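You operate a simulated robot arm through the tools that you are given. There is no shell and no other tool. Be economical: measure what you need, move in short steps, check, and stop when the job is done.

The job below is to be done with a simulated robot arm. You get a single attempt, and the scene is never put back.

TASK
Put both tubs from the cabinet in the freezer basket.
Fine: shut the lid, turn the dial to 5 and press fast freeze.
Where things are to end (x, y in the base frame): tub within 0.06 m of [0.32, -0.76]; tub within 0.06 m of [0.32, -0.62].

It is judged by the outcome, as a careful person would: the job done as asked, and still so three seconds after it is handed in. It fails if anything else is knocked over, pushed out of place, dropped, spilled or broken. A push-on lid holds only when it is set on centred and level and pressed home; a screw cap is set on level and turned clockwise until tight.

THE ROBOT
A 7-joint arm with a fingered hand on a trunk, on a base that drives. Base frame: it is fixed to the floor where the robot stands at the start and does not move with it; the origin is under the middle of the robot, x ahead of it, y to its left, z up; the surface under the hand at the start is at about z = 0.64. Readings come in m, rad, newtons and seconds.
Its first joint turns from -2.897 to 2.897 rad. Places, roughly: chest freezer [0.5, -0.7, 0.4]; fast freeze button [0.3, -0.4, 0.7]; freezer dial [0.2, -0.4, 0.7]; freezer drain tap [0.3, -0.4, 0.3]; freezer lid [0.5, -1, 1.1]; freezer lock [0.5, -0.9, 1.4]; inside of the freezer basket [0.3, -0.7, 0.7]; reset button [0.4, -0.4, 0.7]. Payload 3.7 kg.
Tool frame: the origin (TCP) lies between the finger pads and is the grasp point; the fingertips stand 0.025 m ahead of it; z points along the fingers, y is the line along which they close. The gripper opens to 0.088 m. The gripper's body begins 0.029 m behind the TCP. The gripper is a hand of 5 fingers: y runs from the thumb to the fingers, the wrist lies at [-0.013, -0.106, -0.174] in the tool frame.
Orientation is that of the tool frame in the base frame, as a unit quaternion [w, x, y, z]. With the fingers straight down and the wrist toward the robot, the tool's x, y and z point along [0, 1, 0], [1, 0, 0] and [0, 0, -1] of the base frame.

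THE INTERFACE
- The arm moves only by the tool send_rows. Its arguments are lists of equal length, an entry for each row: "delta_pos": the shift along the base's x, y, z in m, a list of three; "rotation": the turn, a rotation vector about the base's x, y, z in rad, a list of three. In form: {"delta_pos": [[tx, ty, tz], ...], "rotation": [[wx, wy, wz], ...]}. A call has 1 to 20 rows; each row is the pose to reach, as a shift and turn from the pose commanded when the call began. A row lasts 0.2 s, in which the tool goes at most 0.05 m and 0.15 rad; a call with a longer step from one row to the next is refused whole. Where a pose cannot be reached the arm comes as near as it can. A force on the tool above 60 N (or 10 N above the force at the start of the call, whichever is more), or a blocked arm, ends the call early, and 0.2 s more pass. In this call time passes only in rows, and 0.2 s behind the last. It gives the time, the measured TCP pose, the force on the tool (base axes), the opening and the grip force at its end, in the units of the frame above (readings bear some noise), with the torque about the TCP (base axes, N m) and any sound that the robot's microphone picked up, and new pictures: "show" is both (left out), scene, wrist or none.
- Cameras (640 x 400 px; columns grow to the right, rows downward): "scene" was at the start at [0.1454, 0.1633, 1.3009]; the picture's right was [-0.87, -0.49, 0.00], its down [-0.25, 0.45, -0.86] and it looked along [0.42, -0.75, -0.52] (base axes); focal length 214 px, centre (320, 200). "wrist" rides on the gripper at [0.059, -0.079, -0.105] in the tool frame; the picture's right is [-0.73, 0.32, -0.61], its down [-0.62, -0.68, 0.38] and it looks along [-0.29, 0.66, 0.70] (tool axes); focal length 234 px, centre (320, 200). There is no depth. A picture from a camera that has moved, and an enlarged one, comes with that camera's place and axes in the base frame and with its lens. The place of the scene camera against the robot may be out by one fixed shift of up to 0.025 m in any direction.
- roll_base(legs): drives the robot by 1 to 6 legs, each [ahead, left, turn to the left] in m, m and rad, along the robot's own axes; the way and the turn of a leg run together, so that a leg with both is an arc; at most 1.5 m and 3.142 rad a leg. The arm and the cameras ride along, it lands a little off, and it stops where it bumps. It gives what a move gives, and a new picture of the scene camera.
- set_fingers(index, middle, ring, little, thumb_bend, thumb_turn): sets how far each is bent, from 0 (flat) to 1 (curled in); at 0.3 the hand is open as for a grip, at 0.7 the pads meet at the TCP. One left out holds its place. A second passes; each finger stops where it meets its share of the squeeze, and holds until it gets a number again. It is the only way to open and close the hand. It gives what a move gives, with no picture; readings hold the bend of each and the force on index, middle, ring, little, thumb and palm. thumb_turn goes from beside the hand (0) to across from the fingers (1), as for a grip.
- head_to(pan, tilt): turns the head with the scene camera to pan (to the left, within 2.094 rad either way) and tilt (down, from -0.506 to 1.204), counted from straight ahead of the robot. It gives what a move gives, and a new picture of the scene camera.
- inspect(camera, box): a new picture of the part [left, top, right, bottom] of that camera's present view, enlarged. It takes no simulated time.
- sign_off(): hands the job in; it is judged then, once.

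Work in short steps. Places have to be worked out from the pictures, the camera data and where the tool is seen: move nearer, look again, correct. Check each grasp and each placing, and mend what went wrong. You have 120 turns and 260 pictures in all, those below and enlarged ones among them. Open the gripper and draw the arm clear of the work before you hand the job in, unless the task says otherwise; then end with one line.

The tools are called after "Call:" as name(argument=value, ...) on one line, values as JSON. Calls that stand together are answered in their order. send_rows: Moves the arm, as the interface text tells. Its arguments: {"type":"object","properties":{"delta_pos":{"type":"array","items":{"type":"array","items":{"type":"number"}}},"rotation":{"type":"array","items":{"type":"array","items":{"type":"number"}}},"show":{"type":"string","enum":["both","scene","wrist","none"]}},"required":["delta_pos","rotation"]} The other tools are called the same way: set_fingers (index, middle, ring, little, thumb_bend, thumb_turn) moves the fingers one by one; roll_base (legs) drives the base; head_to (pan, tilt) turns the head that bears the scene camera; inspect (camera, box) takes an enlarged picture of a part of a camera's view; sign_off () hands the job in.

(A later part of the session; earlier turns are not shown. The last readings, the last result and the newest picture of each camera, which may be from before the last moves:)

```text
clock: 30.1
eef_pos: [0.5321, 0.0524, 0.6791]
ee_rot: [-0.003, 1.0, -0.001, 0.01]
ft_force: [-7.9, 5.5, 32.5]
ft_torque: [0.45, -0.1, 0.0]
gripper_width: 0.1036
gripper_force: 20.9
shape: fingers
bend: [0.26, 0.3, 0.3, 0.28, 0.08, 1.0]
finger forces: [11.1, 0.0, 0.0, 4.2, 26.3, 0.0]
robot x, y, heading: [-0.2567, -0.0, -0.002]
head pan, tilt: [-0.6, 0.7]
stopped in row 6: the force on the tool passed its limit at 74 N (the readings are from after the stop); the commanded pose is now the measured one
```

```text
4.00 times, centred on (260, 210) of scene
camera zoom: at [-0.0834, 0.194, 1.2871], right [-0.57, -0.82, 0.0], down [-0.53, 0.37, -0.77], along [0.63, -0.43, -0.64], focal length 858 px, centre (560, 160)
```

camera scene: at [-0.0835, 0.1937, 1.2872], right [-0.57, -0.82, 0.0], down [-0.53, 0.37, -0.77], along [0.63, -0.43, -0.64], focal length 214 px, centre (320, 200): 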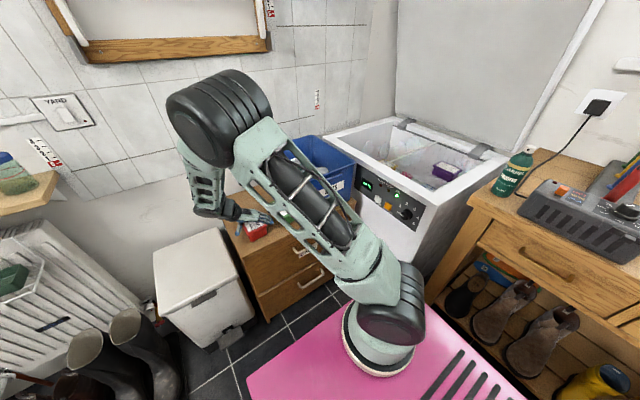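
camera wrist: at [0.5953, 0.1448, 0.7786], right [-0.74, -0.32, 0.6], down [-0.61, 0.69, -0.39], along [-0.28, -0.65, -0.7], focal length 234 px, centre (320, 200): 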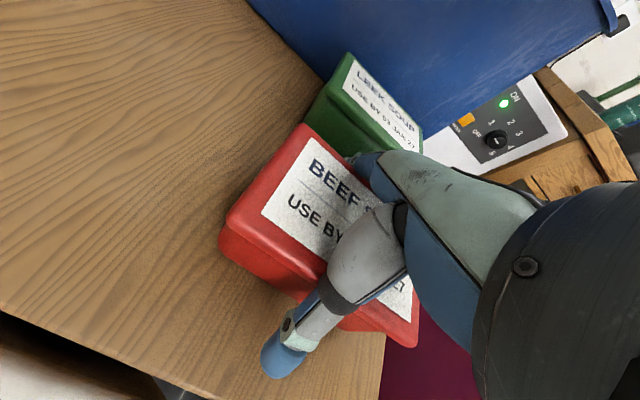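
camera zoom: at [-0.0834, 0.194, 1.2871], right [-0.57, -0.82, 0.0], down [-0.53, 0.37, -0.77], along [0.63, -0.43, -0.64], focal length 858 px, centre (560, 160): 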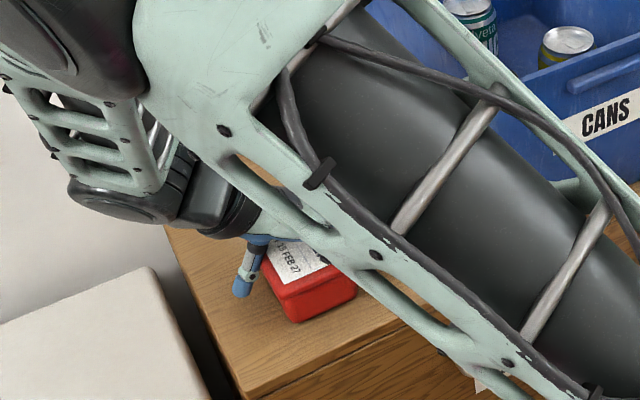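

Contacts look balanced across the tub, with thumb against fingers. I close the grip here and test with a small lift.

Call:
set_fingers(index=0.6, middle=0.6, ring=0.6, little=0.6, thumb_bend=0.5)

Call:
send_rows(delta_pos=[[0, 0, 0.01], [0, 0, 0.025]], rotation=[[0, 0, 0], [0, 0, 0]], show="wrist")

Call:
inspect(camera="scene", box=[180, 160, 340, 260])

```text
clock: 31.1
eef_pos: [0.5317, 0.0501, 0.6798]
ee_rot: [-0.002, 1.0, -0.002, 0.01]
ft_force: [-0.6, -9.4, 56.8]
ft_torque: [0.18, 0.19, 1.21]
gripper_width: 0.0954
gripper_force: 51.8
shape: fingers
bend: [0.29, 0.44, 0.43, 0.48, 0.0, 1.0]
finger forces: [18.1, 7.1, 7.9, 18.9, 50.2, 0.1]
robot x, y, heading: [-0.2551, 0.0008, -0.004]
head pan, tilt: [-0.6, 0.7]
```

```text
clock: 31.7
eef_pos: [0.5318, 0.0535, 0.7013]
ee_rot: [-0.002, 1.0, -0.001, 0.009]
ft_force: [0.0, -0.2, -3.9]
ft_torque: [-0.02, 0.02, 0.01]
gripper_width: 0.0928
gripper_force: 26.7
shape: fingers
bend: [0.3, 0.46, 0.46, 0.55, 0.01, 0.95]
finger forces: [11.1, 5.4, 5.3, 6.2, 25.7, 0.1]
robot x, y, heading: [-0.2552, 0.0044, -0.002]
head pan, tilt: [-0.6, 0.7]
camera wrist: at [0.5879, 0.1319, 0.8073], right [-0.74, -0.32, 0.59], down [-0.62, 0.69, -0.39], along [-0.28, -0.65, -0.7], focal length 234 px, centre (320, 200)
```

wrist: 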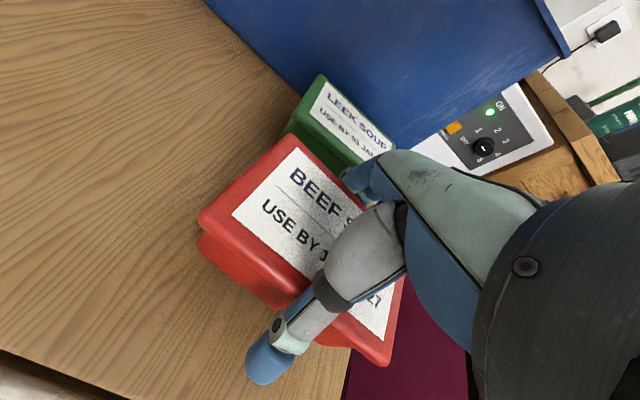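

```text
4.00 times, centred on (260, 210) of scene
camera zoom: at [-0.0819, 0.194, 1.2869], right [-0.57, -0.82, 0.0], down [-0.53, 0.37, -0.76], along [0.63, -0.43, -0.64], focal length 858 px, centre (560, 160)
```

zoom: 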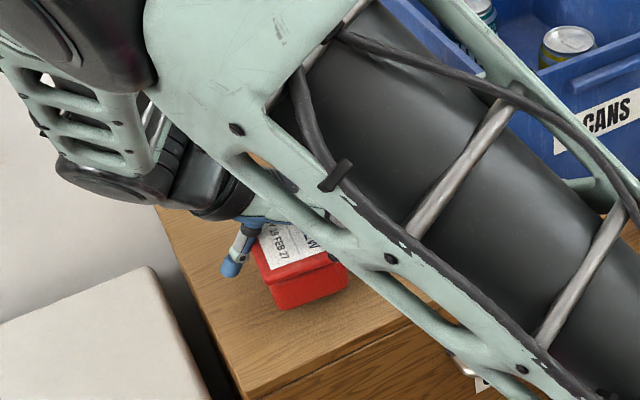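

The tub is lifted: the load reads about 4 N and it hangs level. I raise it well above the crate and look into the freezer.

Call:
send_rows(delta_pos=[[0, 0, 0.045], [0, 0, 0.09], [0, 0, 0.135], [0, 0, 0.18], [0, 0, 0.225], [0, 0, 0.27]], rotation=[[0, 0, 0], [0, 0, 0], [0, 0, 0], [0, 0, 0], [0, 0, 0], [0, 0, 0]], show="wrist")

Call:
head_to(pan=-1.0, tilt=0.55)

Call:
inspect(camera="scene", box=[200, 60, 440, 260])

```text
clock: 33.1
eef_pos: [0.5352, 0.0531, 0.9701]
ee_rot: [-0.003, 1.0, -0.001, 0.009]
ft_force: [-0.2, 0.8, -4.0]
ft_torque: [-0.02, -0.04, -0.03]
gripper_width: 0.0924
gripper_force: 26.1
shape: fingers
bend: [0.31, 0.46, 0.46, 0.56, 0.01, 0.95]
finger forces: [10.5, 5.3, 5.3, 5.8, 24.8, 0.0]
robot x, y, heading: [-0.257, 0.0044, -0.002]
head pan, tilt: [-0.6, 0.7]
camera wrist: at [0.5907, 0.1317, 1.0767], right [-0.74, -0.32, 0.59], down [-0.62, 0.68, -0.39], along [-0.28, -0.65, -0.7], focal length 234 px, centre (320, 200)
```

wrist: 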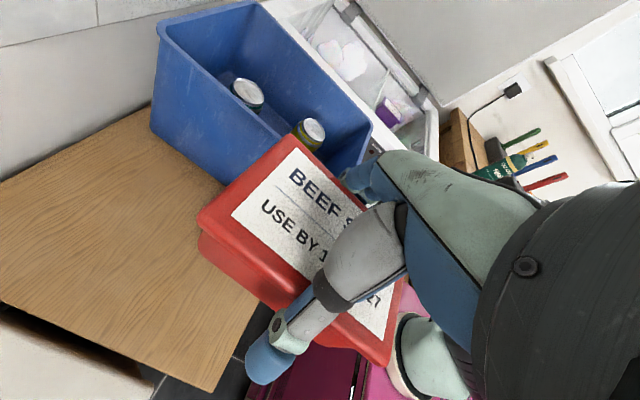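

```text
clock: 33.9
eef_pos: [0.5339, 0.0526, 0.9696]
ee_rot: [-0.002, 1.0, -0.001, 0.009]
ft_force: [-0.6, 1.2, -3.7]
ft_torque: [0.0, -0.02, -0.01]
gripper_width: 0.0922
gripper_force: 26.3
shape: fingers
bend: [0.31, 0.46, 0.46, 0.56, 0.01, 0.95]
finger forces: [10.5, 5.3, 5.3, 5.8, 24.8, 0.0]
robot x, y, heading: [-0.2543, 0.002, -0.006]
head pan, tilt: [-1.0, 0.55]
camera scene: at [-0.1036, 0.1664, 1.3001], right [-0.84, -0.54, 0.0], down [-0.28, 0.44, -0.85], along [0.46, -0.72, -0.52], focal length 214 px, centre (320, 200)
```

scene: 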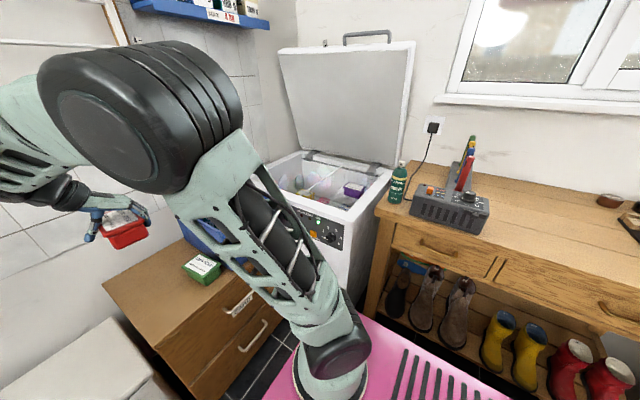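

```text
2.00 times, centred on (320, 160) of scene
camera zoom: at [-0.1036, 0.1664, 1.3001], right [-0.84, -0.54, 0.0], down [-0.28, 0.44, -0.85], along [0.46, -0.72, -0.52], focal length 429 px, centre (320, 280)
```

zoom: 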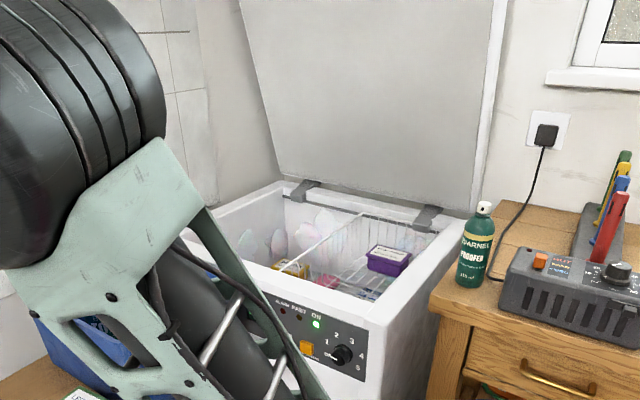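

Purple sits around (0.31, -0.81), and the basket spans roughly x 0.19–0.44, y -0.50 to -0.90. I carry the red tub high over to the front of the basket and look down.

Call:
send_rows(delta_pos=[[0, -0.045, 0.01], [0, -0.09, 0.02], [0, -0.135, 0.03], [-0.01, -0.18, 0.03], [-0.025, -0.22, 0.03], [-0.04, -0.26, 0.03], [-0.055, -0.3, 0.03], [-0.07, -0.34, 0.03], [-0.085, -0.38, 0.03], [-0.1, -0.42, 0.03], [-0.12, -0.46, 0.03], [-0.14, -0.5, 0.03], [-0.16, -0.54, 0.03], [-0.18, -0.58, 0.03], [-0.2, -0.62, 0.03]], rotation=[[0, 0, 0], [0, 0, 0], [0, 0, 0], [0, 0, 0], [0, 0, 0], [0, 0, 0], [0, 0, 0], [0, 0, 0], [0, 0, 0], [0, 0, 0], [0, 0, 0], [0, 0, 0], [0, 0, 0], [0, 0, 0], [0, 0, 0]], show="both")

```text
clock: 37.1
eef_pos: [0.333, -0.5695, 1.0008]
ee_rot: [-0.003, 1.0, -0.001, 0.01]
ft_force: [0.4, 0.1, -3.7]
ft_torque: [-0.03, 0.02, 0.0]
gripper_width: 0.0914
gripper_force: 23.3
shape: fingers
bend: [0.32, 0.46, 0.46, 0.57, 0.03, 0.95]
finger forces: [8.9, 5.2, 5.1, 5.0, 22.6, 0.1]
robot x, y, heading: [-0.2563, -0.0019, -0.005]
head pan, tilt: [-1.0, 0.55]
camera scene: at [-0.1038, 0.1664, 1.3001], right [-0.84, -0.54, 0.0], down [-0.28, 0.44, -0.85], along [0.46, -0.72, -0.52], focal length 214 px, centre (320, 200)
camera wrist: at [0.3877, -0.4905, 1.1072], right [-0.74, -0.32, 0.59], down [-0.62, 0.68, -0.39], along [-0.28, -0.65, -0.7], focal length 234 px, centre (320, 200)
```

scene: 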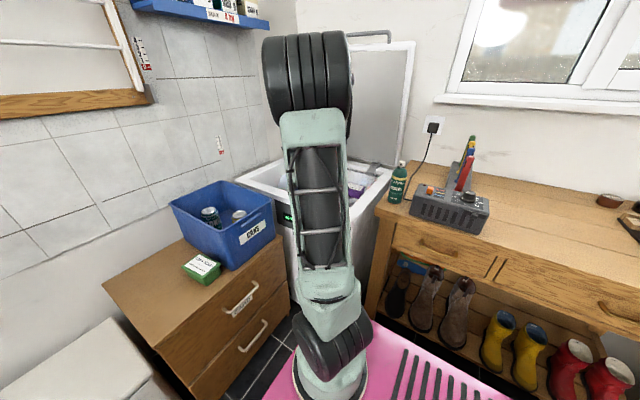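
wrist: 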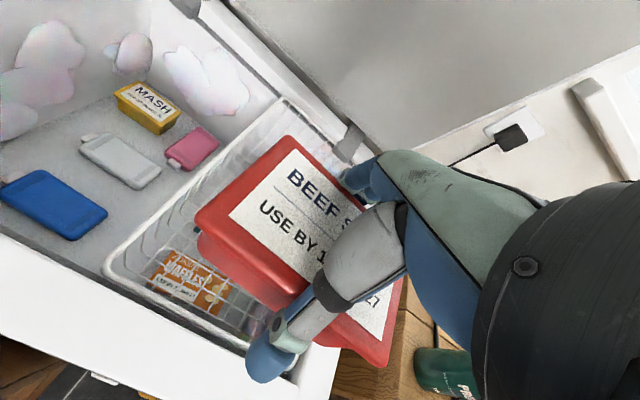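

The tub in hand hides purple from the wrist camera. I shift the hand back and aside for a clear view of the basket interior.

Call:
send_rows(delta_pos=[[-0.03, 0.03, 0.01], [-0.06, 0.05, 0.02], [-0.1, 0.07, 0.03], [-0.14, 0.09, 0.03], [-0.18, 0.1, 0.03]], rotation=[[0, 0, 0], [0, 0, 0], [0, 0, 0], [0, 0, 0], [0, 0, 0]], show="wrist")

Call:
inspect(camera="wrist", box=[100, 0, 400, 200])

```text
clock: 38.3
eef_pos: [0.1497, -0.47, 1.033]
ee_rot: [-0.003, 1.0, -0.001, 0.009]
ft_force: [0.2, -0.2, -4.9]
ft_torque: [-0.03, 0.0, 0.01]
gripper_width: 0.0909
gripper_force: 22.5
shape: fingers
bend: [0.32, 0.46, 0.46, 0.57, 0.03, 0.95]
finger forces: [8.7, 5.2, 5.2, 4.8, 22.0, 0.1]
robot x, y, heading: [-0.2528, -0.0006, -0.001]
head pan, tilt: [-1.0, 0.55]
camera wrist: at [0.2067, -0.392, 1.1398], right [-0.74, -0.32, 0.59], down [-0.62, 0.69, -0.39], along [-0.28, -0.65, -0.7], focal length 234 px, centre (320, 200)
```

wrist: 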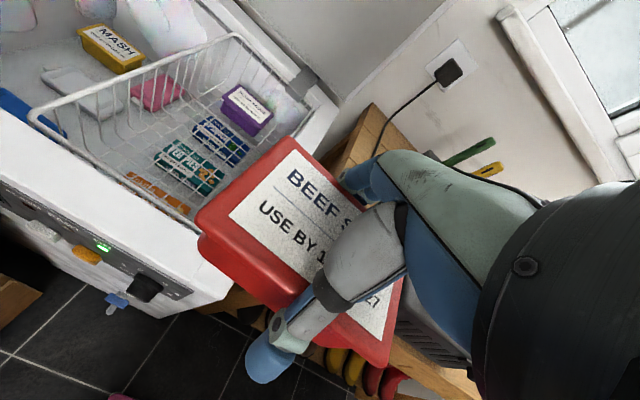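

```text
2.00 times, centred on (250, 100) of wrist
camera zoom: at [0.2067, -0.392, 1.1398], right [-0.74, -0.32, 0.59], down [-0.62, 0.69, -0.39], along [-0.28, -0.65, -0.7], focal length 468 px, centre (460, 400)
```

zoom: 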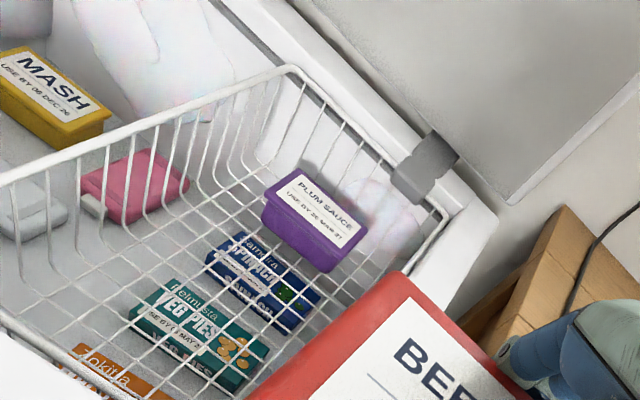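

Purple triangulates to about (0.32, -0.87, top 0.71), against the back wall, leaving room for both tubs with their long axes along y. I turn the hand back +90° so thumb and fingers face the basket's x sides, and move over the rear spot.

Call:
send_rows(delta_pos=[[0.015, -0.01, 0], [0.03, -0.03, 0], [0.05, -0.055, 0], [0.07, -0.08, 0], [0.09, -0.11, 0], [0.11, -0.14, 0], [0.13, -0.17, 0], [0.145, -0.2, 0], [0.16, -0.23, 0], [0.17, -0.26, 0], [0.17, -0.285, 0], [0.17, -0.285, 0]], rotation=[[0, 0, 0.1375], [0, 0, 0.275], [0, 0, 0.4125], [0, 0, 0.55], [0, 0, 0.6875], [0, 0, 0.825], [0, 0, 0.9625], [0, 0, 1.1], [0, 0, 1.2375], [0, 0, 1.375], [0, 0, 1.5125], [0, 0, 1.63]], show="both")

```text
clock: 40.9
eef_pos: [0.3232, -0.7542, 1.0309]
ee_rot: [-0.008, 0.686, 0.728, 0.004]
ft_force: [-0.3, -0.2, -3.7]
ft_torque: [0.01, -0.02, -0.03]
gripper_width: 0.0904
gripper_force: 21.1
shape: fingers
bend: [0.33, 0.47, 0.46, 0.58, 0.04, 0.95]
finger forces: [7.9, 5.0, 4.9, 4.4, 20.5, 0.0]
robot x, y, heading: [-0.2571, 0.0006, -0.004]
head pan, tilt: [-1.0, 0.55]
camera scene: at [-0.1038, 0.1662, 1.3001], right [-0.84, -0.54, 0.0], down [-0.28, 0.44, -0.85], along [0.46, -0.72, -0.52], focal length 214 px, centre (320, 200)
camera wrist: at [0.24, -0.701, 1.1373], right [0.37, -0.72, 0.59], down [-0.65, -0.66, -0.39], along [0.67, -0.24, -0.7], focal length 234 px, centre (320, 200)
```

scene: 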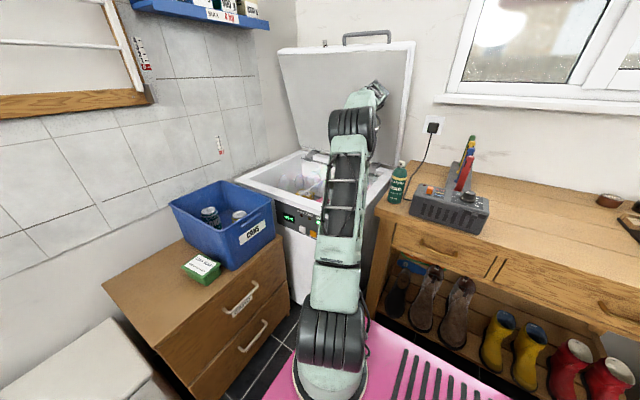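
wrist: 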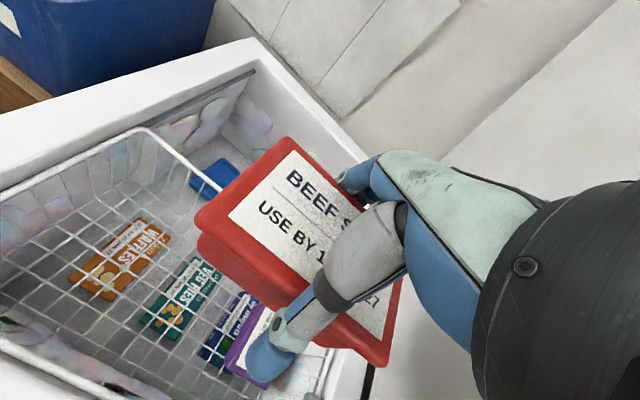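

The tub hangs just in front of purple's line. I zoom to find where the basket floor meets its front wall, to set the spacing.

Call:
inspect(camera="wrist", box=[0, 110, 320, 400])

```text
1.38 times, centred on (160, 255) of wrist
camera zoom: at [0.24, -0.701, 1.1373], right [0.37, -0.72, 0.59], down [-0.65, -0.66, -0.39], along [0.67, -0.24, -0.7], focal length 323 px, centre (541, 124)
```

zoom: 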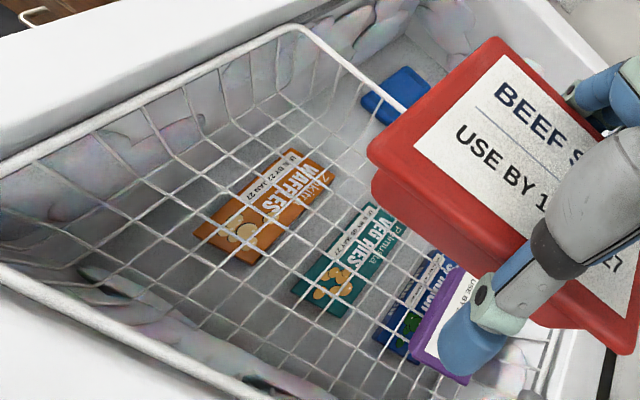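

Basket floor spans about y -0.547 back to purple's front at -0.82, so I aim red at y≈-0.742 and green at about -0.612. I lower red in stages.

Call:
send_rows(delta_pos=[[-0.002, 0.012, -0.04], [-0.002, 0.012, -0.08], [-0.002, 0.012, -0.12], [-0.002, 0.012, -0.16], [-0.002, 0.012, -0.2], [-0.002, 0.012, -0.24]], rotation=[[0, 0, 0], [0, 0, 0], [0, 0, 0], [0, 0, 0], [0, 0, 0], [0, 0, 0]], show="both")

Call:
inspect(camera="wrist", box=[100, 150, 420, 400])

```text
clock: 42.3
eef_pos: [0.323, -0.7434, 0.7912]
ee_rot: [-0.008, 0.687, 0.727, 0.004]
ft_force: [0.2, 0.5, -4.3]
ft_torque: [-0.02, -0.02, -0.02]
gripper_width: 0.0898
gripper_force: 20.4
shape: fingers
bend: [0.33, 0.47, 0.46, 0.58, 0.04, 0.95]
finger forces: [7.6, 4.9, 4.9, 4.2, 19.8, 0.1]
robot x, y, heading: [-0.2554, 0.0022, -0.004]
head pan, tilt: [-1.0, 0.55]
camera scene: at [-0.1038, 0.1663, 1.3001], right [-0.84, -0.54, 0.0], down [-0.28, 0.44, -0.85], along [0.46, -0.72, -0.52], focal length 214 px, centre (320, 200)
camera wrist: at [0.239, -0.6904, 0.8969], right [0.37, -0.72, 0.59], down [-0.65, -0.65, -0.39], along [0.67, -0.24, -0.7], focal length 234 px, centre (320, 200)
```

scene: 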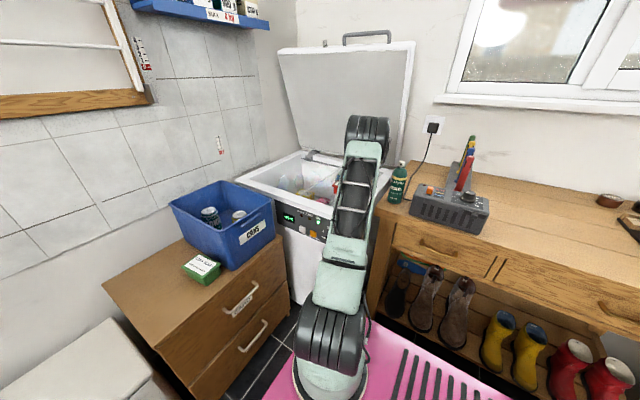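
wrist: 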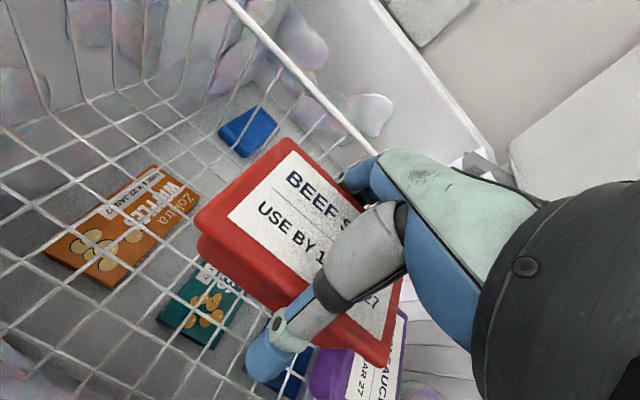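

```text
1.60 times, centred on (260, 275) of wrist
camera zoom: at [0.239, -0.6904, 0.8969], right [0.37, -0.72, 0.59], down [-0.65, -0.65, -0.39], along [0.67, -0.24, -0.7], focal length 375 px, centre (416, 80)
```

zoom: 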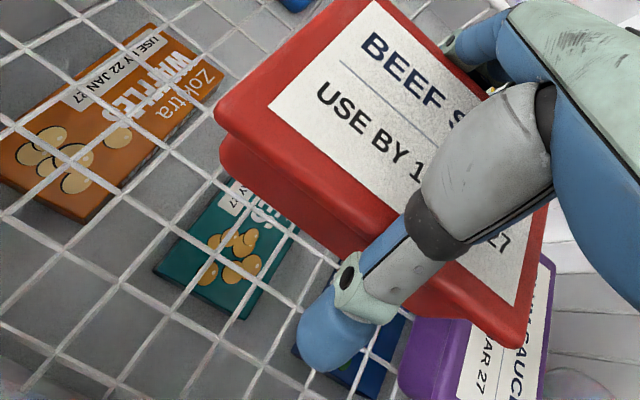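

The red tub's edges now run about y -0.68 to -0.80, clear of purple. I lower it slowly until it touches the basket floor.

Call:
send_rows(delta_pos=[[0, 0.001, -0.03], [0, 0.001, -0.05], [0, 0.001, -0.06], [0, 0.001, -0.066], [0, 0.001, -0.072], [0, 0.001, -0.078], [0, 0.001, -0.084], [0, 0.001, -0.09]], rotation=[[0, 0, 0], [0, 0, 0], [0, 0, 0], [0, 0, 0], [0, 0, 0], [0, 0, 0], [0, 0, 0], [0, 0, 0]], show="wrist")

```text
clock: 44.1
eef_pos: [0.3212, -0.7392, 0.7017]
ee_rot: [-0.009, 0.687, 0.726, 0.005]
ft_force: [0.7, -0.2, -3.7]
ft_torque: [0.0, -0.02, -0.01]
gripper_width: 0.0898
gripper_force: 20.3
shape: fingers
bend: [0.33, 0.47, 0.46, 0.58, 0.04, 0.95]
finger forces: [7.3, 4.9, 4.9, 3.8, 19.3, 0.1]
robot x, y, heading: [-0.2518, 0.0002, -0.003]
head pan, tilt: [-1.0, 0.55]
camera wrist: at [0.2392, -0.687, 0.8079], right [0.37, -0.72, 0.59], down [-0.65, -0.65, -0.39], along [0.67, -0.24, -0.7], focal length 234 px, centre (320, 200)
```

wrist: 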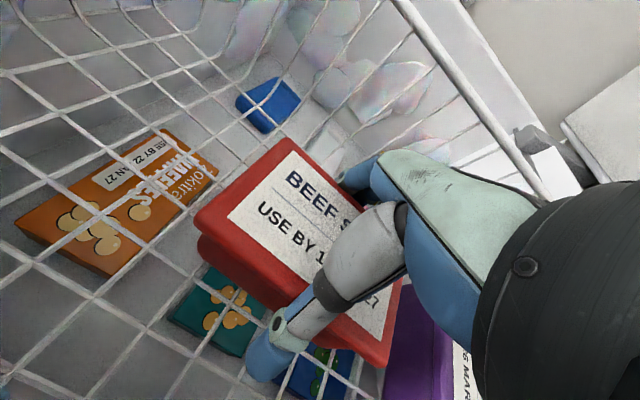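

There is still no contact at z=0.702, so I continue down in small steps.

Call:
send_rows(delta_pos=[[0, 0, -0.006], [0, 0, -0.012], [0, 0, -0.018], [0, 0, -0.024], [0, 0, -0.03], [0, 0, -0.035]], rotation=[[0, 0, 0], [0, 0, 0], [0, 0, 0], [0, 0, 0], [0, 0, 0], [0, 0, 0]], show="wrist")

```text
clock: 45.0
eef_pos: [0.3249, -0.7421, 0.6942]
ee_rot: [0.0, 0.686, 0.727, 0.003]
ft_force: [1.5, 2.5, 22.9]
ft_torque: [0.12, 0.44, 0.04]
gripper_width: 0.0924
gripper_force: 28.6
shape: fingers
bend: [0.31, 0.46, 0.46, 0.58, 0.01, 0.95]
finger forces: [12.1, 5.4, 5.3, 3.9, 31.7, 0.0]
robot x, y, heading: [-0.2543, -0.0004, -0.003]
head pan, tilt: [-1.0, 0.55]
stopped in row 4: the force on the tool passed its limit at 67 N (the readings are from after the stop); the commanded pose is now the measured one
camera wrist: at [0.2425, -0.6876, 0.7993], right [0.36, -0.71, 0.6], down [-0.64, -0.66, -0.39], along [0.67, -0.25, -0.69], focal length 234 px, centre (320, 200)
```

wrist: 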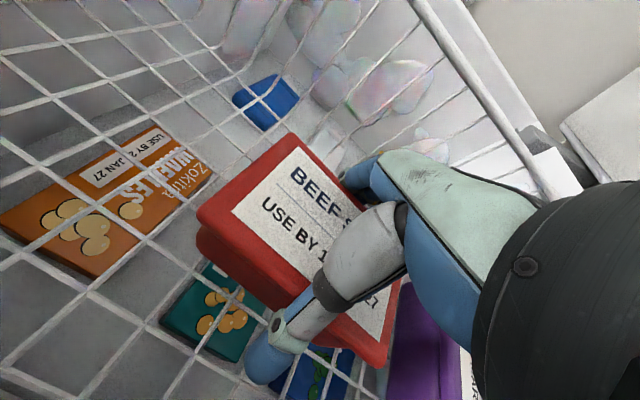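

The tub is on the floor. I open the fingers gently and check before rising.

Call:
set_fingers(index=0.2, middle=0.2, ring=0.2, little=0.2, thumb_bend=0.0)

Call:
send_rows(delta_pos=[[0, 0, 0.01], [0, 0, 0.025], [0, 0, 0.05]], rotation=[[0, 0, 0], [0, 0, 0], [0, 0, 0]], show="wrist")

```text
clock: 46.0
eef_pos: [0.3246, -0.7427, 0.6906]
ee_rot: [-0.003, 0.687, 0.727, 0.003]
ft_force: [-1.1, 1.5, 3.4]
ft_torque: [0.01, 0.08, -0.1]
gripper_width: 0.1132
gripper_force: 2.1
shape: fingers
bend: [0.2, 0.2, 0.2, 0.2, 0.0, 0.98]
finger forces: [0.9, 0.0, 0.1, 0.1, 3.4, 0.0]
robot x, y, heading: [-0.2534, 0.0007, -0.007]
head pan, tilt: [-1.0, 0.55]
```

```text
clock: 46.8
eef_pos: [0.3263, -0.7424, 0.7403]
ee_rot: [-0.003, 0.687, 0.726, 0.002]
ft_force: [0.1, -0.1, -0.4]
ft_torque: [0.0, 0.01, -0.04]
gripper_width: 0.1123
gripper_force: 0.1
shape: fingers
bend: [0.2, 0.2, 0.2, 0.2, 0.0, 0.99]
finger forces: [0.0, 0.0, 0.1, 0.1, 0.0, 0.1]
robot x, y, heading: [-0.2555, -0.0003, -0.003]
head pan, tilt: [-1.0, 0.55]
camera wrist: at [0.243, -0.6877, 0.8457], right [0.36, -0.71, 0.6], down [-0.65, -0.66, -0.39], along [0.67, -0.25, -0.7], focal length 234 px, centre (320, 200)
```

wrist: 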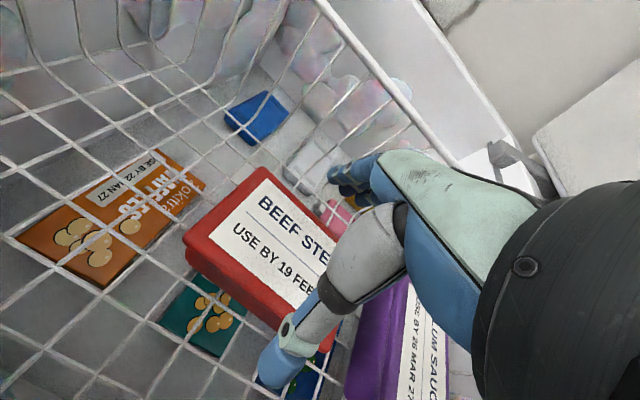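

Red stands in the basket clear of purple. I rise out and carry the hand back above the cabinet for green, turning -90° on the way.

Call:
send_rows(delta_pos=[[0, 0, 0.045], [0, 0, 0.09], [0, 0, 0.135], [0, 0, 0.18], [0, 0, 0.225], [0, 0, 0.27], [0, 0.03, 0.29], [0, 0.07, 0.29], [0.01, 0.11, 0.29], [0.02, 0.15, 0.29], [0.03, 0.19, 0.29], [0.05, 0.23, 0.29], [0.07, 0.27, 0.29], [0.09, 0.31, 0.29], [0.11, 0.35, 0.29], [0.13, 0.39, 0.29]], rotation=[[0, 0, 0], [0, 0, 0], [0, 0, 0], [0, 0, 0], [0, 0, 0], [0, 0, 0], [0, 0, -0.1], [0, 0, -0.2], [0, 0, -0.3], [0, 0, -0.4], [0, 0, -0.5], [0, 0, -0.6], [0, 0, -0.7], [0, 0, -0.8], [0, 0, -0.9], [0, 0, -1.0]], show="none")

Call:
send_rows(delta_pos=[[0.02, 0.04, 0], [0.04, 0.08, 0], [0.06, 0.12, -0.01], [0.075, 0.16, -0.02], [0.085, 0.2, -0.03], [0.09, 0.24, -0.04], [0.09, 0.28, -0.05], [0.09, 0.3, -0.07], [0.09, 0.3, -0.1], [0.09, 0.3, -0.13]], rotation=[[0, 0, -0.1], [0, 0, -0.2], [0, 0, -0.3], [0, 0, -0.4], [0, 0, -0.48], [0, 0, -0.48], [0, 0, -0.48], [0, 0, -0.48], [0, 0, -0.48], [0, 0, -0.48]], show="both")

Call:
inspect(camera="wrist", box=[160, 100, 480, 400])

```text
clock: 50.2
eef_pos: [0.4531, -0.3527, 1.0311]
ee_rot: [0.0, 0.951, 0.308, 0.004]
ft_force: [-0.3, 0.3, -0.3]
ft_torque: [-0.02, -0.05, -0.05]
gripper_width: 0.112
gripper_force: 0.1
shape: fingers
bend: [0.2, 0.2, 0.2, 0.2, 0.0, 0.99]
finger forces: [0.1, 0.0, 0.0, 0.1, 0.0, 0.1]
robot x, y, heading: [-0.2557, -0.0002, -0.009]
head pan, tilt: [-1.0, 0.55]
```

```text
clock: 52.4
eef_pos: [0.543, -0.0488, 0.9003]
ee_rot: [0.001, 0.997, 0.073, 0.004]
ft_force: [0.4, -0.1, 0.0]
ft_torque: [-0.01, -0.02, 0.0]
gripper_width: 0.112
gripper_force: 0.0
shape: fingers
bend: [0.2, 0.2, 0.2, 0.2, 0.0, 0.99]
finger forces: [0.0, 0.0, 0.0, 0.1, 0.0, 0.0]
robot x, y, heading: [-0.2542, 0.0027, -0.006]
head pan, tilt: [-1.0, 0.55]
camera scene: at [-0.1039, 0.1663, 1.3001], right [-0.84, -0.54, 0.0], down [-0.28, 0.44, -0.85], along [0.46, -0.72, -0.52], focal length 214 px, centre (320, 200)
camera wrist: at [0.5888, 0.0384, 1.006], right [-0.68, -0.43, 0.6], down [-0.71, 0.58, -0.39], along [-0.18, -0.69, -0.7], focal length 234 px, centre (320, 200)
```

scene: 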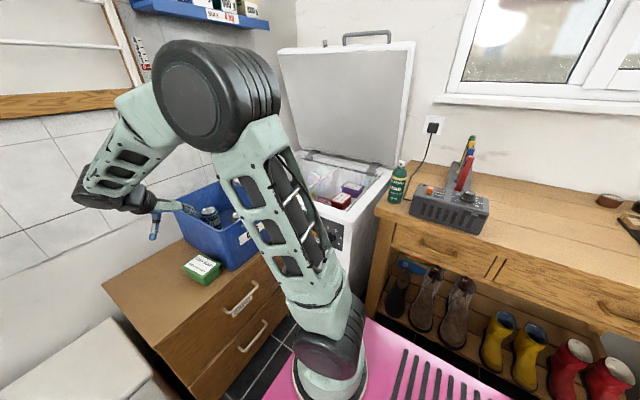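
wrist: 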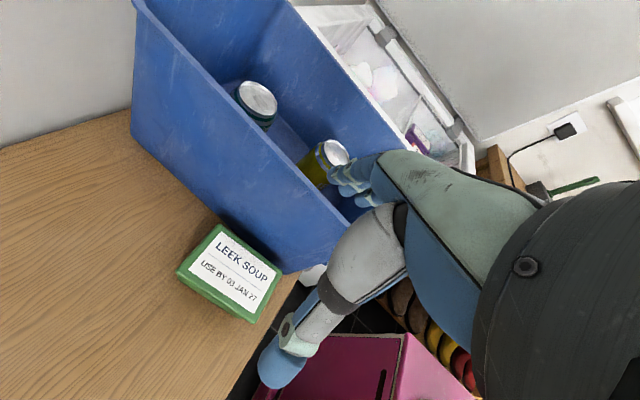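

```text
1.33 times, centred on (320, 250) of wrist
camera zoom: at [0.5888, 0.0384, 1.006], right [-0.68, -0.43, 0.6], down [-0.71, 0.58, -0.39], along [-0.18, -0.69, -0.7], focal length 312 px, centre (320, 133)
```

zoom: 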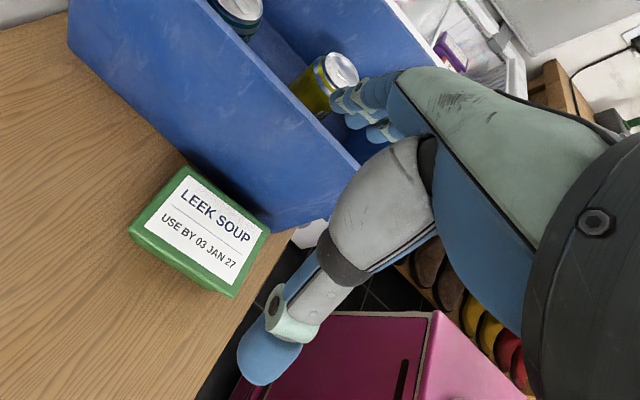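

Green is centred at about (0.538, -0.074), yaw ≈0.1 rad, with roughly 3 cm to the crate wall. I set the finger shape that worked and descend to z=0.75 to verify alignment.

Call:
set_fingers(index=0.29, middle=0.3, ring=0.3, little=0.29, thumb_bend=0.08)

Call:
send_rows(delta_pos=[[-0.005, -0.01, -0.04], [-0.005, -0.023, -0.08], [-0.005, -0.023, -0.12], [-0.005, -0.023, -0.155]], rotation=[[0, 0, -0.04], [0, 0, -0.04], [0, 0, -0.04], [0, 0, -0.04]], show="wrist")

Call:
inspect(camera="wrist", box=[160, 100, 480, 400])

Call:
head_to(pan=-0.35, tilt=0.7)

Call:
inspect(camera="scene", box=[250, 120, 450, 270])

```text
clock: 53.4
eef_pos: [0.5437, -0.0491, 0.9]
ee_rot: [-0.001, 0.997, 0.073, 0.004]
ft_force: [0.1, 0.1, 0.1]
ft_torque: [-0.01, 0.03, 0.01]
gripper_width: 0.1009
gripper_force: 0.0
shape: fingers
bend: [0.28, 0.3, 0.3, 0.28, 0.08, 0.99]
finger forces: [0.0, 0.1, 0.0, 0.0, 0.0, 0.1]
robot x, y, heading: [-0.2538, -0.0005, -0.001]
head pan, tilt: [-1.0, 0.55]
```

```text
clock: 54.4
eef_pos: [0.5387, -0.0749, 0.7481]
ee_rot: [0.0, 0.999, 0.053, 0.004]
ft_force: [0.0, 2.3, 0.8]
ft_torque: [0.04, 0.01, 0.04]
gripper_width: 0.1008
gripper_force: 0.9
shape: fingers
bend: [0.28, 0.32, 0.3, 0.28, 0.08, 0.99]
finger forces: [0.0, 2.2, 0.0, 0.0, 0.0, 0.0]
robot x, y, heading: [-0.251, -0.0023, -0.001]
head pan, tilt: [-1.0, 0.55]
camera wrist: at [0.5862, 0.0104, 0.8534], right [-0.69, -0.4, 0.6], down [-0.69, 0.61, -0.39], along [-0.21, -0.68, -0.7], focal length 234 px, centre (320, 200)
```

wrist: 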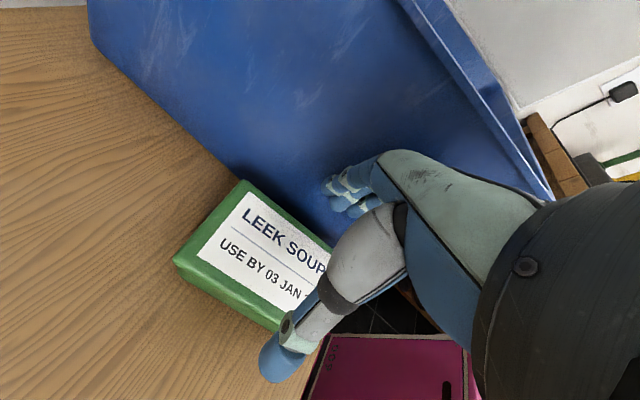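

```text
1.33 times, centred on (320, 250) of wrist
camera zoom: at [0.5862, 0.0104, 0.8534], right [-0.69, -0.4, 0.6], down [-0.69, 0.61, -0.39], along [-0.21, -0.68, -0.7], focal length 312 px, centre (320, 133)
```

zoom: 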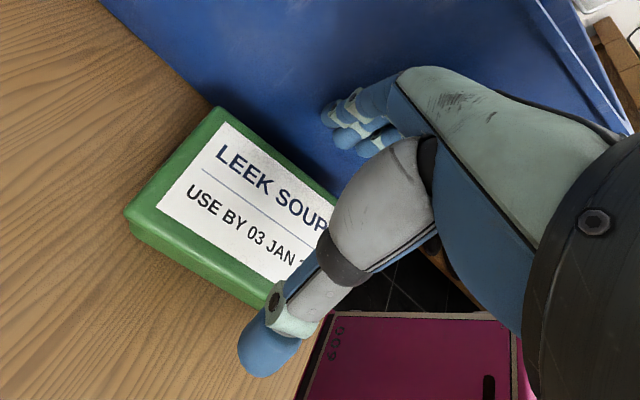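

```text
clock: 55.4
eef_pos: [0.5383, -0.075, 0.7485]
ee_rot: [0.001, 0.999, 0.053, 0.004]
ft_force: [-0.3, 1.6, 0.3]
ft_torque: [0.03, -0.02, 0.04]
gripper_width: 0.1007
gripper_force: 0.5
shape: fingers
bend: [0.28, 0.32, 0.3, 0.28, 0.08, 0.99]
finger forces: [0.0, 1.2, 0.1, 0.0, 0.0, 0.0]
robot x, y, heading: [-0.254, 0.0035, -0.005]
head pan, tilt: [-0.351, 0.7]
camera scene: at [-0.0724, 0.2126, 1.287], right [-0.35, -0.94, 0.0], down [-0.6, 0.22, -0.77], along [0.72, -0.27, -0.64], focal length 214 px, centre (320, 200)
```

scene: 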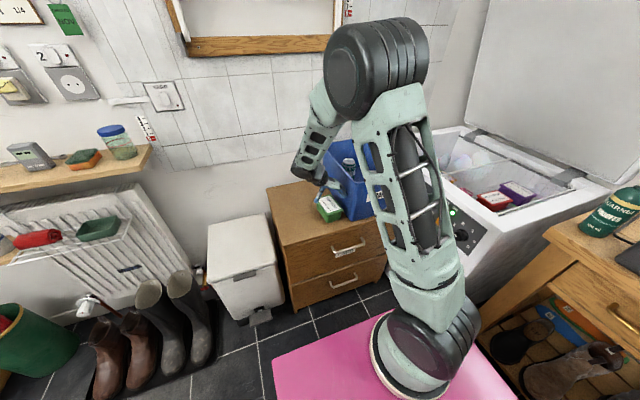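

```text
2.67 times, centred on (350, 195) of scene
camera zoom: at [-0.0724, 0.2126, 1.287], right [-0.35, -0.94, 0.0], down [-0.6, 0.22, -0.77], along [0.72, -0.27, -0.64], focal length 572 px, centre (240, 213)
```

zoom: 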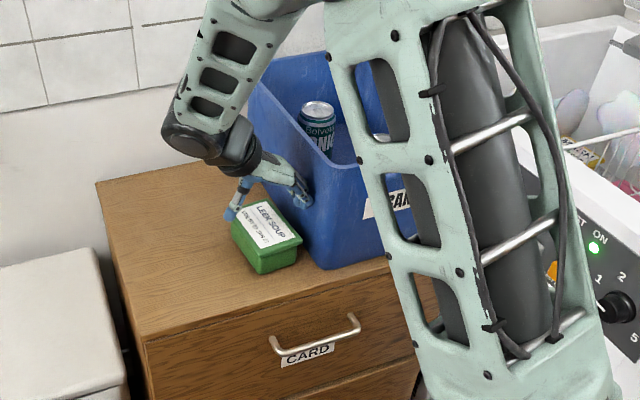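

The middle finger brushes the crate's outward-leaning wall at this height. I rise, shift 5 mm away from it, then descend further, where the wall recedes, watching the forces.

Call:
send_rows(delta_pos=[[0, 0.004, 0.02], [0, 0.006, 0], [0, 0.006, -0.02], [0, 0.005, -0.04]], rotation=[[0, 0, 0], [0, 0, 0.04], [0, 0, 0.04], [0, 0, 0.04]], show="wrist")

Call:
inspect(camera="scene", box=[290, 140, 410, 240])

```text
clock: 56.4
eef_pos: [0.539, -0.0698, 0.7062]
ee_rot: [0.0, 0.997, 0.073, 0.004]
ft_force: [0.6, 0.3, 0.5]
ft_torque: [0.02, -0.02, 0.01]
gripper_width: 0.1008
gripper_force: 0.0
shape: fingers
bend: [0.28, 0.3, 0.3, 0.28, 0.08, 0.99]
finger forces: [0.0, 0.0, 0.0, 0.0, 0.1, 0.0]
robot x, y, heading: [-0.2524, -0.0015, -0.004]
head pan, tilt: [-0.351, 0.7]
camera wrist: at [0.5843, 0.0169, 0.8118], right [-0.68, -0.43, 0.6], down [-0.71, 0.58, -0.39], along [-0.18, -0.69, -0.7], focal length 234 px, centre (320, 200)
```

wrist: 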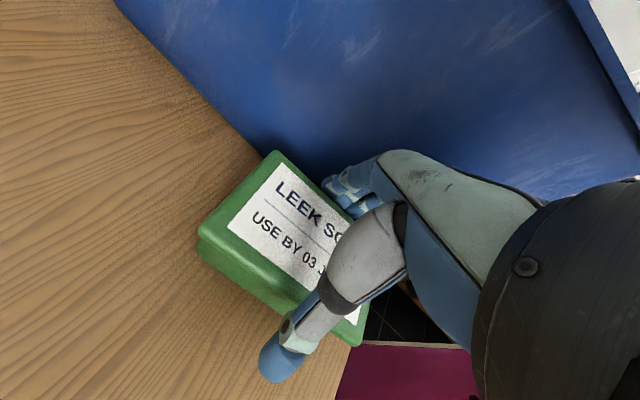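

```text
4.00 times, centred on (350, 190) of scene
camera zoom: at [-0.0724, 0.2125, 1.287], right [-0.35, -0.94, 0.0], down [-0.6, 0.22, -0.76], along [0.72, -0.27, -0.64], focal length 858 px, centre (200, 240)
```

zoom: 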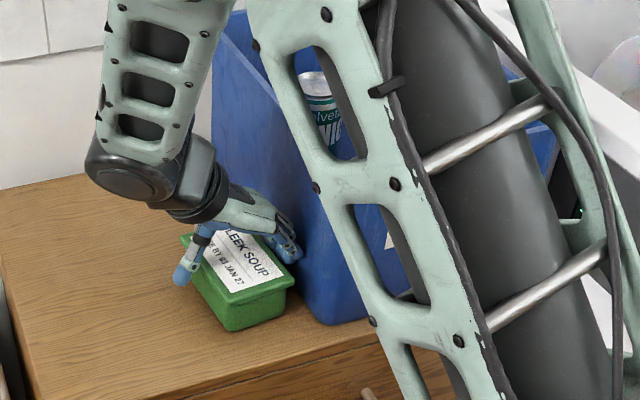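

No contact so far and the fingers look past the lid edge on the crate side. I continue down to about 0.68.

Call:
send_rows(delta_pos=[[0, 0.0, -0.008], [0, 0.0, -0.016], [0, 0.0, -0.022], [0, 0, -0.027]], rotation=[[0, 0, 0], [0, 0, 0], [0, 0, 0], [0, 0, 0]], show="wrist")

```text
clock: 57.4
eef_pos: [0.5389, -0.0707, 0.6799]
ee_rot: [0.0, 0.997, 0.073, 0.005]
ft_force: [-0.2, -7.5, 22.2]
ft_torque: [-0.67, -0.07, 0.0]
gripper_width: 0.1075
gripper_force: 10.3
shape: fingers
bend: [0.23, 0.3, 0.3, 0.27, 0.08, 0.99]
finger forces: [16.6, 0.1, 0.1, 2.8, 0.1, 0.0]
robot x, y, heading: [-0.2591, 0.001, -0.005]
head pan, tilt: [-0.351, 0.7]
camera wrist: at [0.5839, 0.0162, 0.7861], right [-0.68, -0.42, 0.6], down [-0.71, 0.58, -0.39], along [-0.18, -0.69, -0.7], focal length 234 px, centre (320, 200)
```

wrist: 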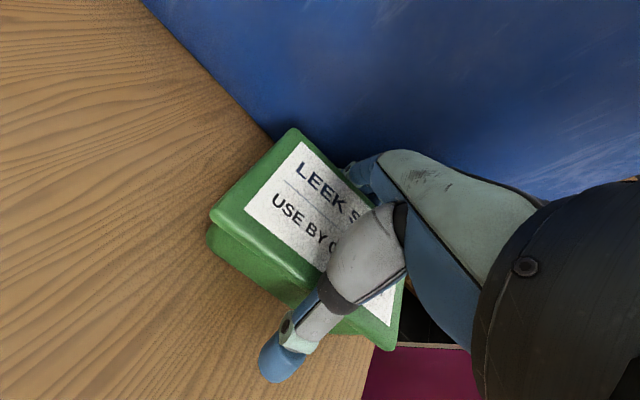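

This is the same state that worked for red. I close and test-lift.

Call:
set_fingers(index=0.6, middle=0.6, ring=0.6, little=0.6, thumb_bend=0.5)

Call:
send_rows(delta_pos=[[0, 0, 0.01], [0, 0.003, 0.025]], rotation=[[0, 0, 0], [0, 0, 0]], show="both")

Call:
inspect(camera="scene", box=[290, 140, 410, 240])

```text
clock: 58.4
eef_pos: [0.5381, -0.069, 0.68]
ee_rot: [0.001, 0.997, 0.074, 0.005]
ft_force: [2.0, -5.1, 38.7]
ft_torque: [-1.02, 0.15, 0.87]
gripper_width: 0.0899
gripper_force: 46.0
shape: fingers
bend: [0.25, 0.43, 0.42, 0.49, 0.33, 0.96]
finger forces: [17.5, 7.8, 8.5, 16.9, 41.4, 0.1]
robot x, y, heading: [-0.2554, -0.0, -0.005]
head pan, tilt: [-0.351, 0.7]
```

```text
clock: 59.0
eef_pos: [0.539, -0.0678, 0.7022]
ee_rot: [0.001, 0.997, 0.073, 0.004]
ft_force: [0.9, -0.1, -4.3]
ft_torque: [-0.02, 0.03, 0.02]
gripper_width: 0.0884
gripper_force: 33.7
shape: fingers
bend: [0.26, 0.44, 0.45, 0.54, 0.36, 0.94]
finger forces: [12.0, 6.2, 6.3, 9.1, 33.7, 0.1]
robot x, y, heading: [-0.2543, -0.0025, -0.009]
head pan, tilt: [-0.351, 0.7]
camera scene: at [-0.0722, 0.2127, 1.2869], right [-0.35, -0.94, 0.0], down [-0.6, 0.22, -0.76], along [0.72, -0.27, -0.64], focal length 214 px, centre (320, 200)
camera wrist: at [0.5836, 0.0202, 0.808], right [-0.68, -0.43, 0.6], down [-0.71, 0.58, -0.39], along [-0.19, -0.69, -0.7], focal length 234 px, centre (320, 200)
```

scene: 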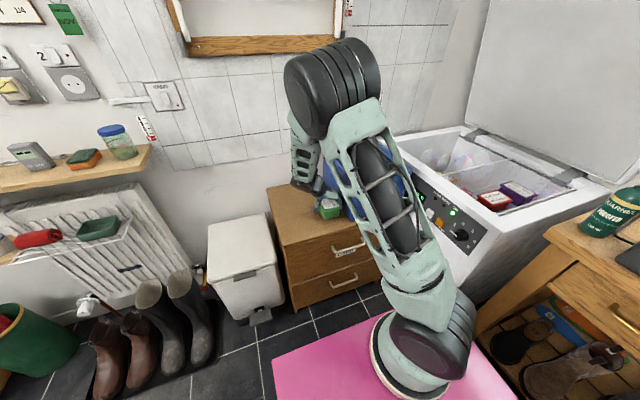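
wrist: 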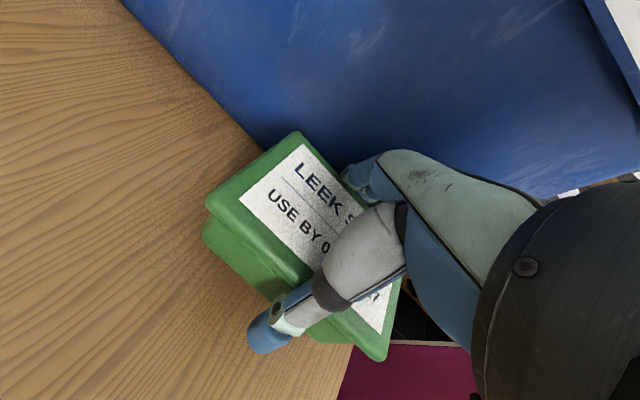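

```text
4.00 times, centred on (350, 190) of scene
camera zoom: at [-0.0722, 0.2127, 1.2869], right [-0.35, -0.94, 0.0], down [-0.6, 0.22, -0.76], along [0.72, -0.27, -0.64], focal length 858 px, centre (200, 240)
```

zoom: 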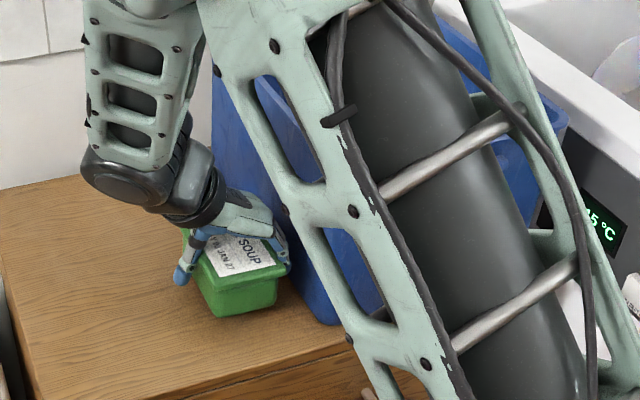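

Green is held, with 4.3 N of load. I move it away from the crate wall while rising.

Call:
send_rows(delta_pos=[[0, 0.02, 0.02], [0, 0.04, 0.045], [0, 0.05, 0.09], [0, 0.05, 0.135], [0, 0.05, 0.18], [0, 0.05, 0.225], [0, 0.05, 0.27], [0, 0.05, 0.315], [0, 0.02, 0.33], [0, -0.02, 0.33], [0, -0.06, 0.33], [-0.01, -0.1, 0.33], [-0.025, -0.14, 0.33], [-0.04, -0.18, 0.33], [-0.055, -0.22, 0.33], [-0.07, -0.26, 0.33]], rotation=[[0, 0, 0], [0, 0, 0], [0, 0, 0], [0, 0, 0], [0, 0, 0], [0, 0, 0], [0, 0, 0], [0, 0, 0], [0, 0, 0], [0, 0, 0], [0, 0, 0], [0, 0, 0.1], [0, 0, 0.2], [0, 0, 0.3], [0, 0, 0.4], [0, 0, 0.5]], show="wrist")

Call:
inspect(camera="scene", box=[240, 120, 440, 260])

```text
clock: 62.4
eef_pos: [0.4706, -0.3274, 1.0342]
ee_rot: [-0.001, 0.948, 0.319, 0.005]
ft_force: [1.1, 0.6, -4.9]
ft_torque: [-0.02, 0.03, 0.02]
gripper_width: 0.0877
gripper_force: 33.1
shape: fingers
bend: [0.26, 0.44, 0.45, 0.55, 0.36, 0.94]
finger forces: [11.7, 6.2, 6.2, 8.5, 32.4, 0.1]
robot x, y, heading: [-0.2529, -0.0029, 0.002]
head pan, tilt: [-0.351, 0.7]
camera wrist: at [0.4685, -0.2292, 1.1386], right [-0.39, -0.7, 0.6], down [-0.91, 0.17, -0.39], along [0.17, -0.7, -0.7], focal length 234 px, centre (320, 200)
```

wrist: 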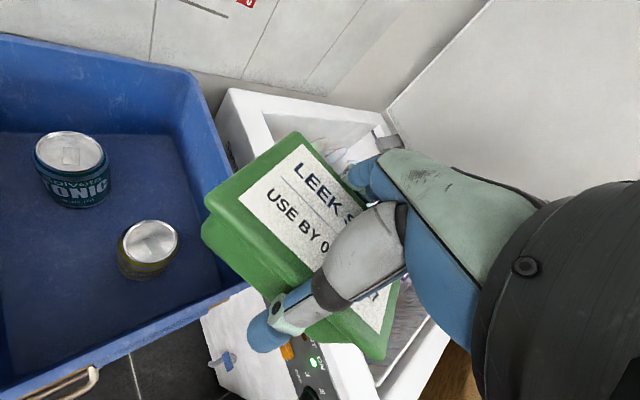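

```text
2.86 times, centred on (340, 190) of scene
camera zoom: at [-0.0723, 0.2128, 1.2869], right [-0.35, -0.94, 0.0], down [-0.6, 0.22, -0.76], along [0.72, -0.27, -0.64], focal length 613 px, centre (263, 229)
```

zoom: 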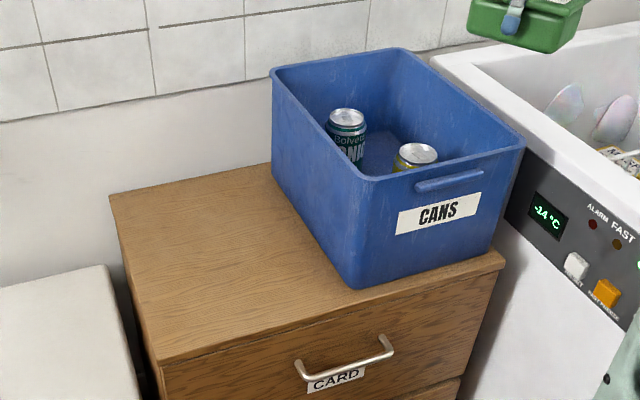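

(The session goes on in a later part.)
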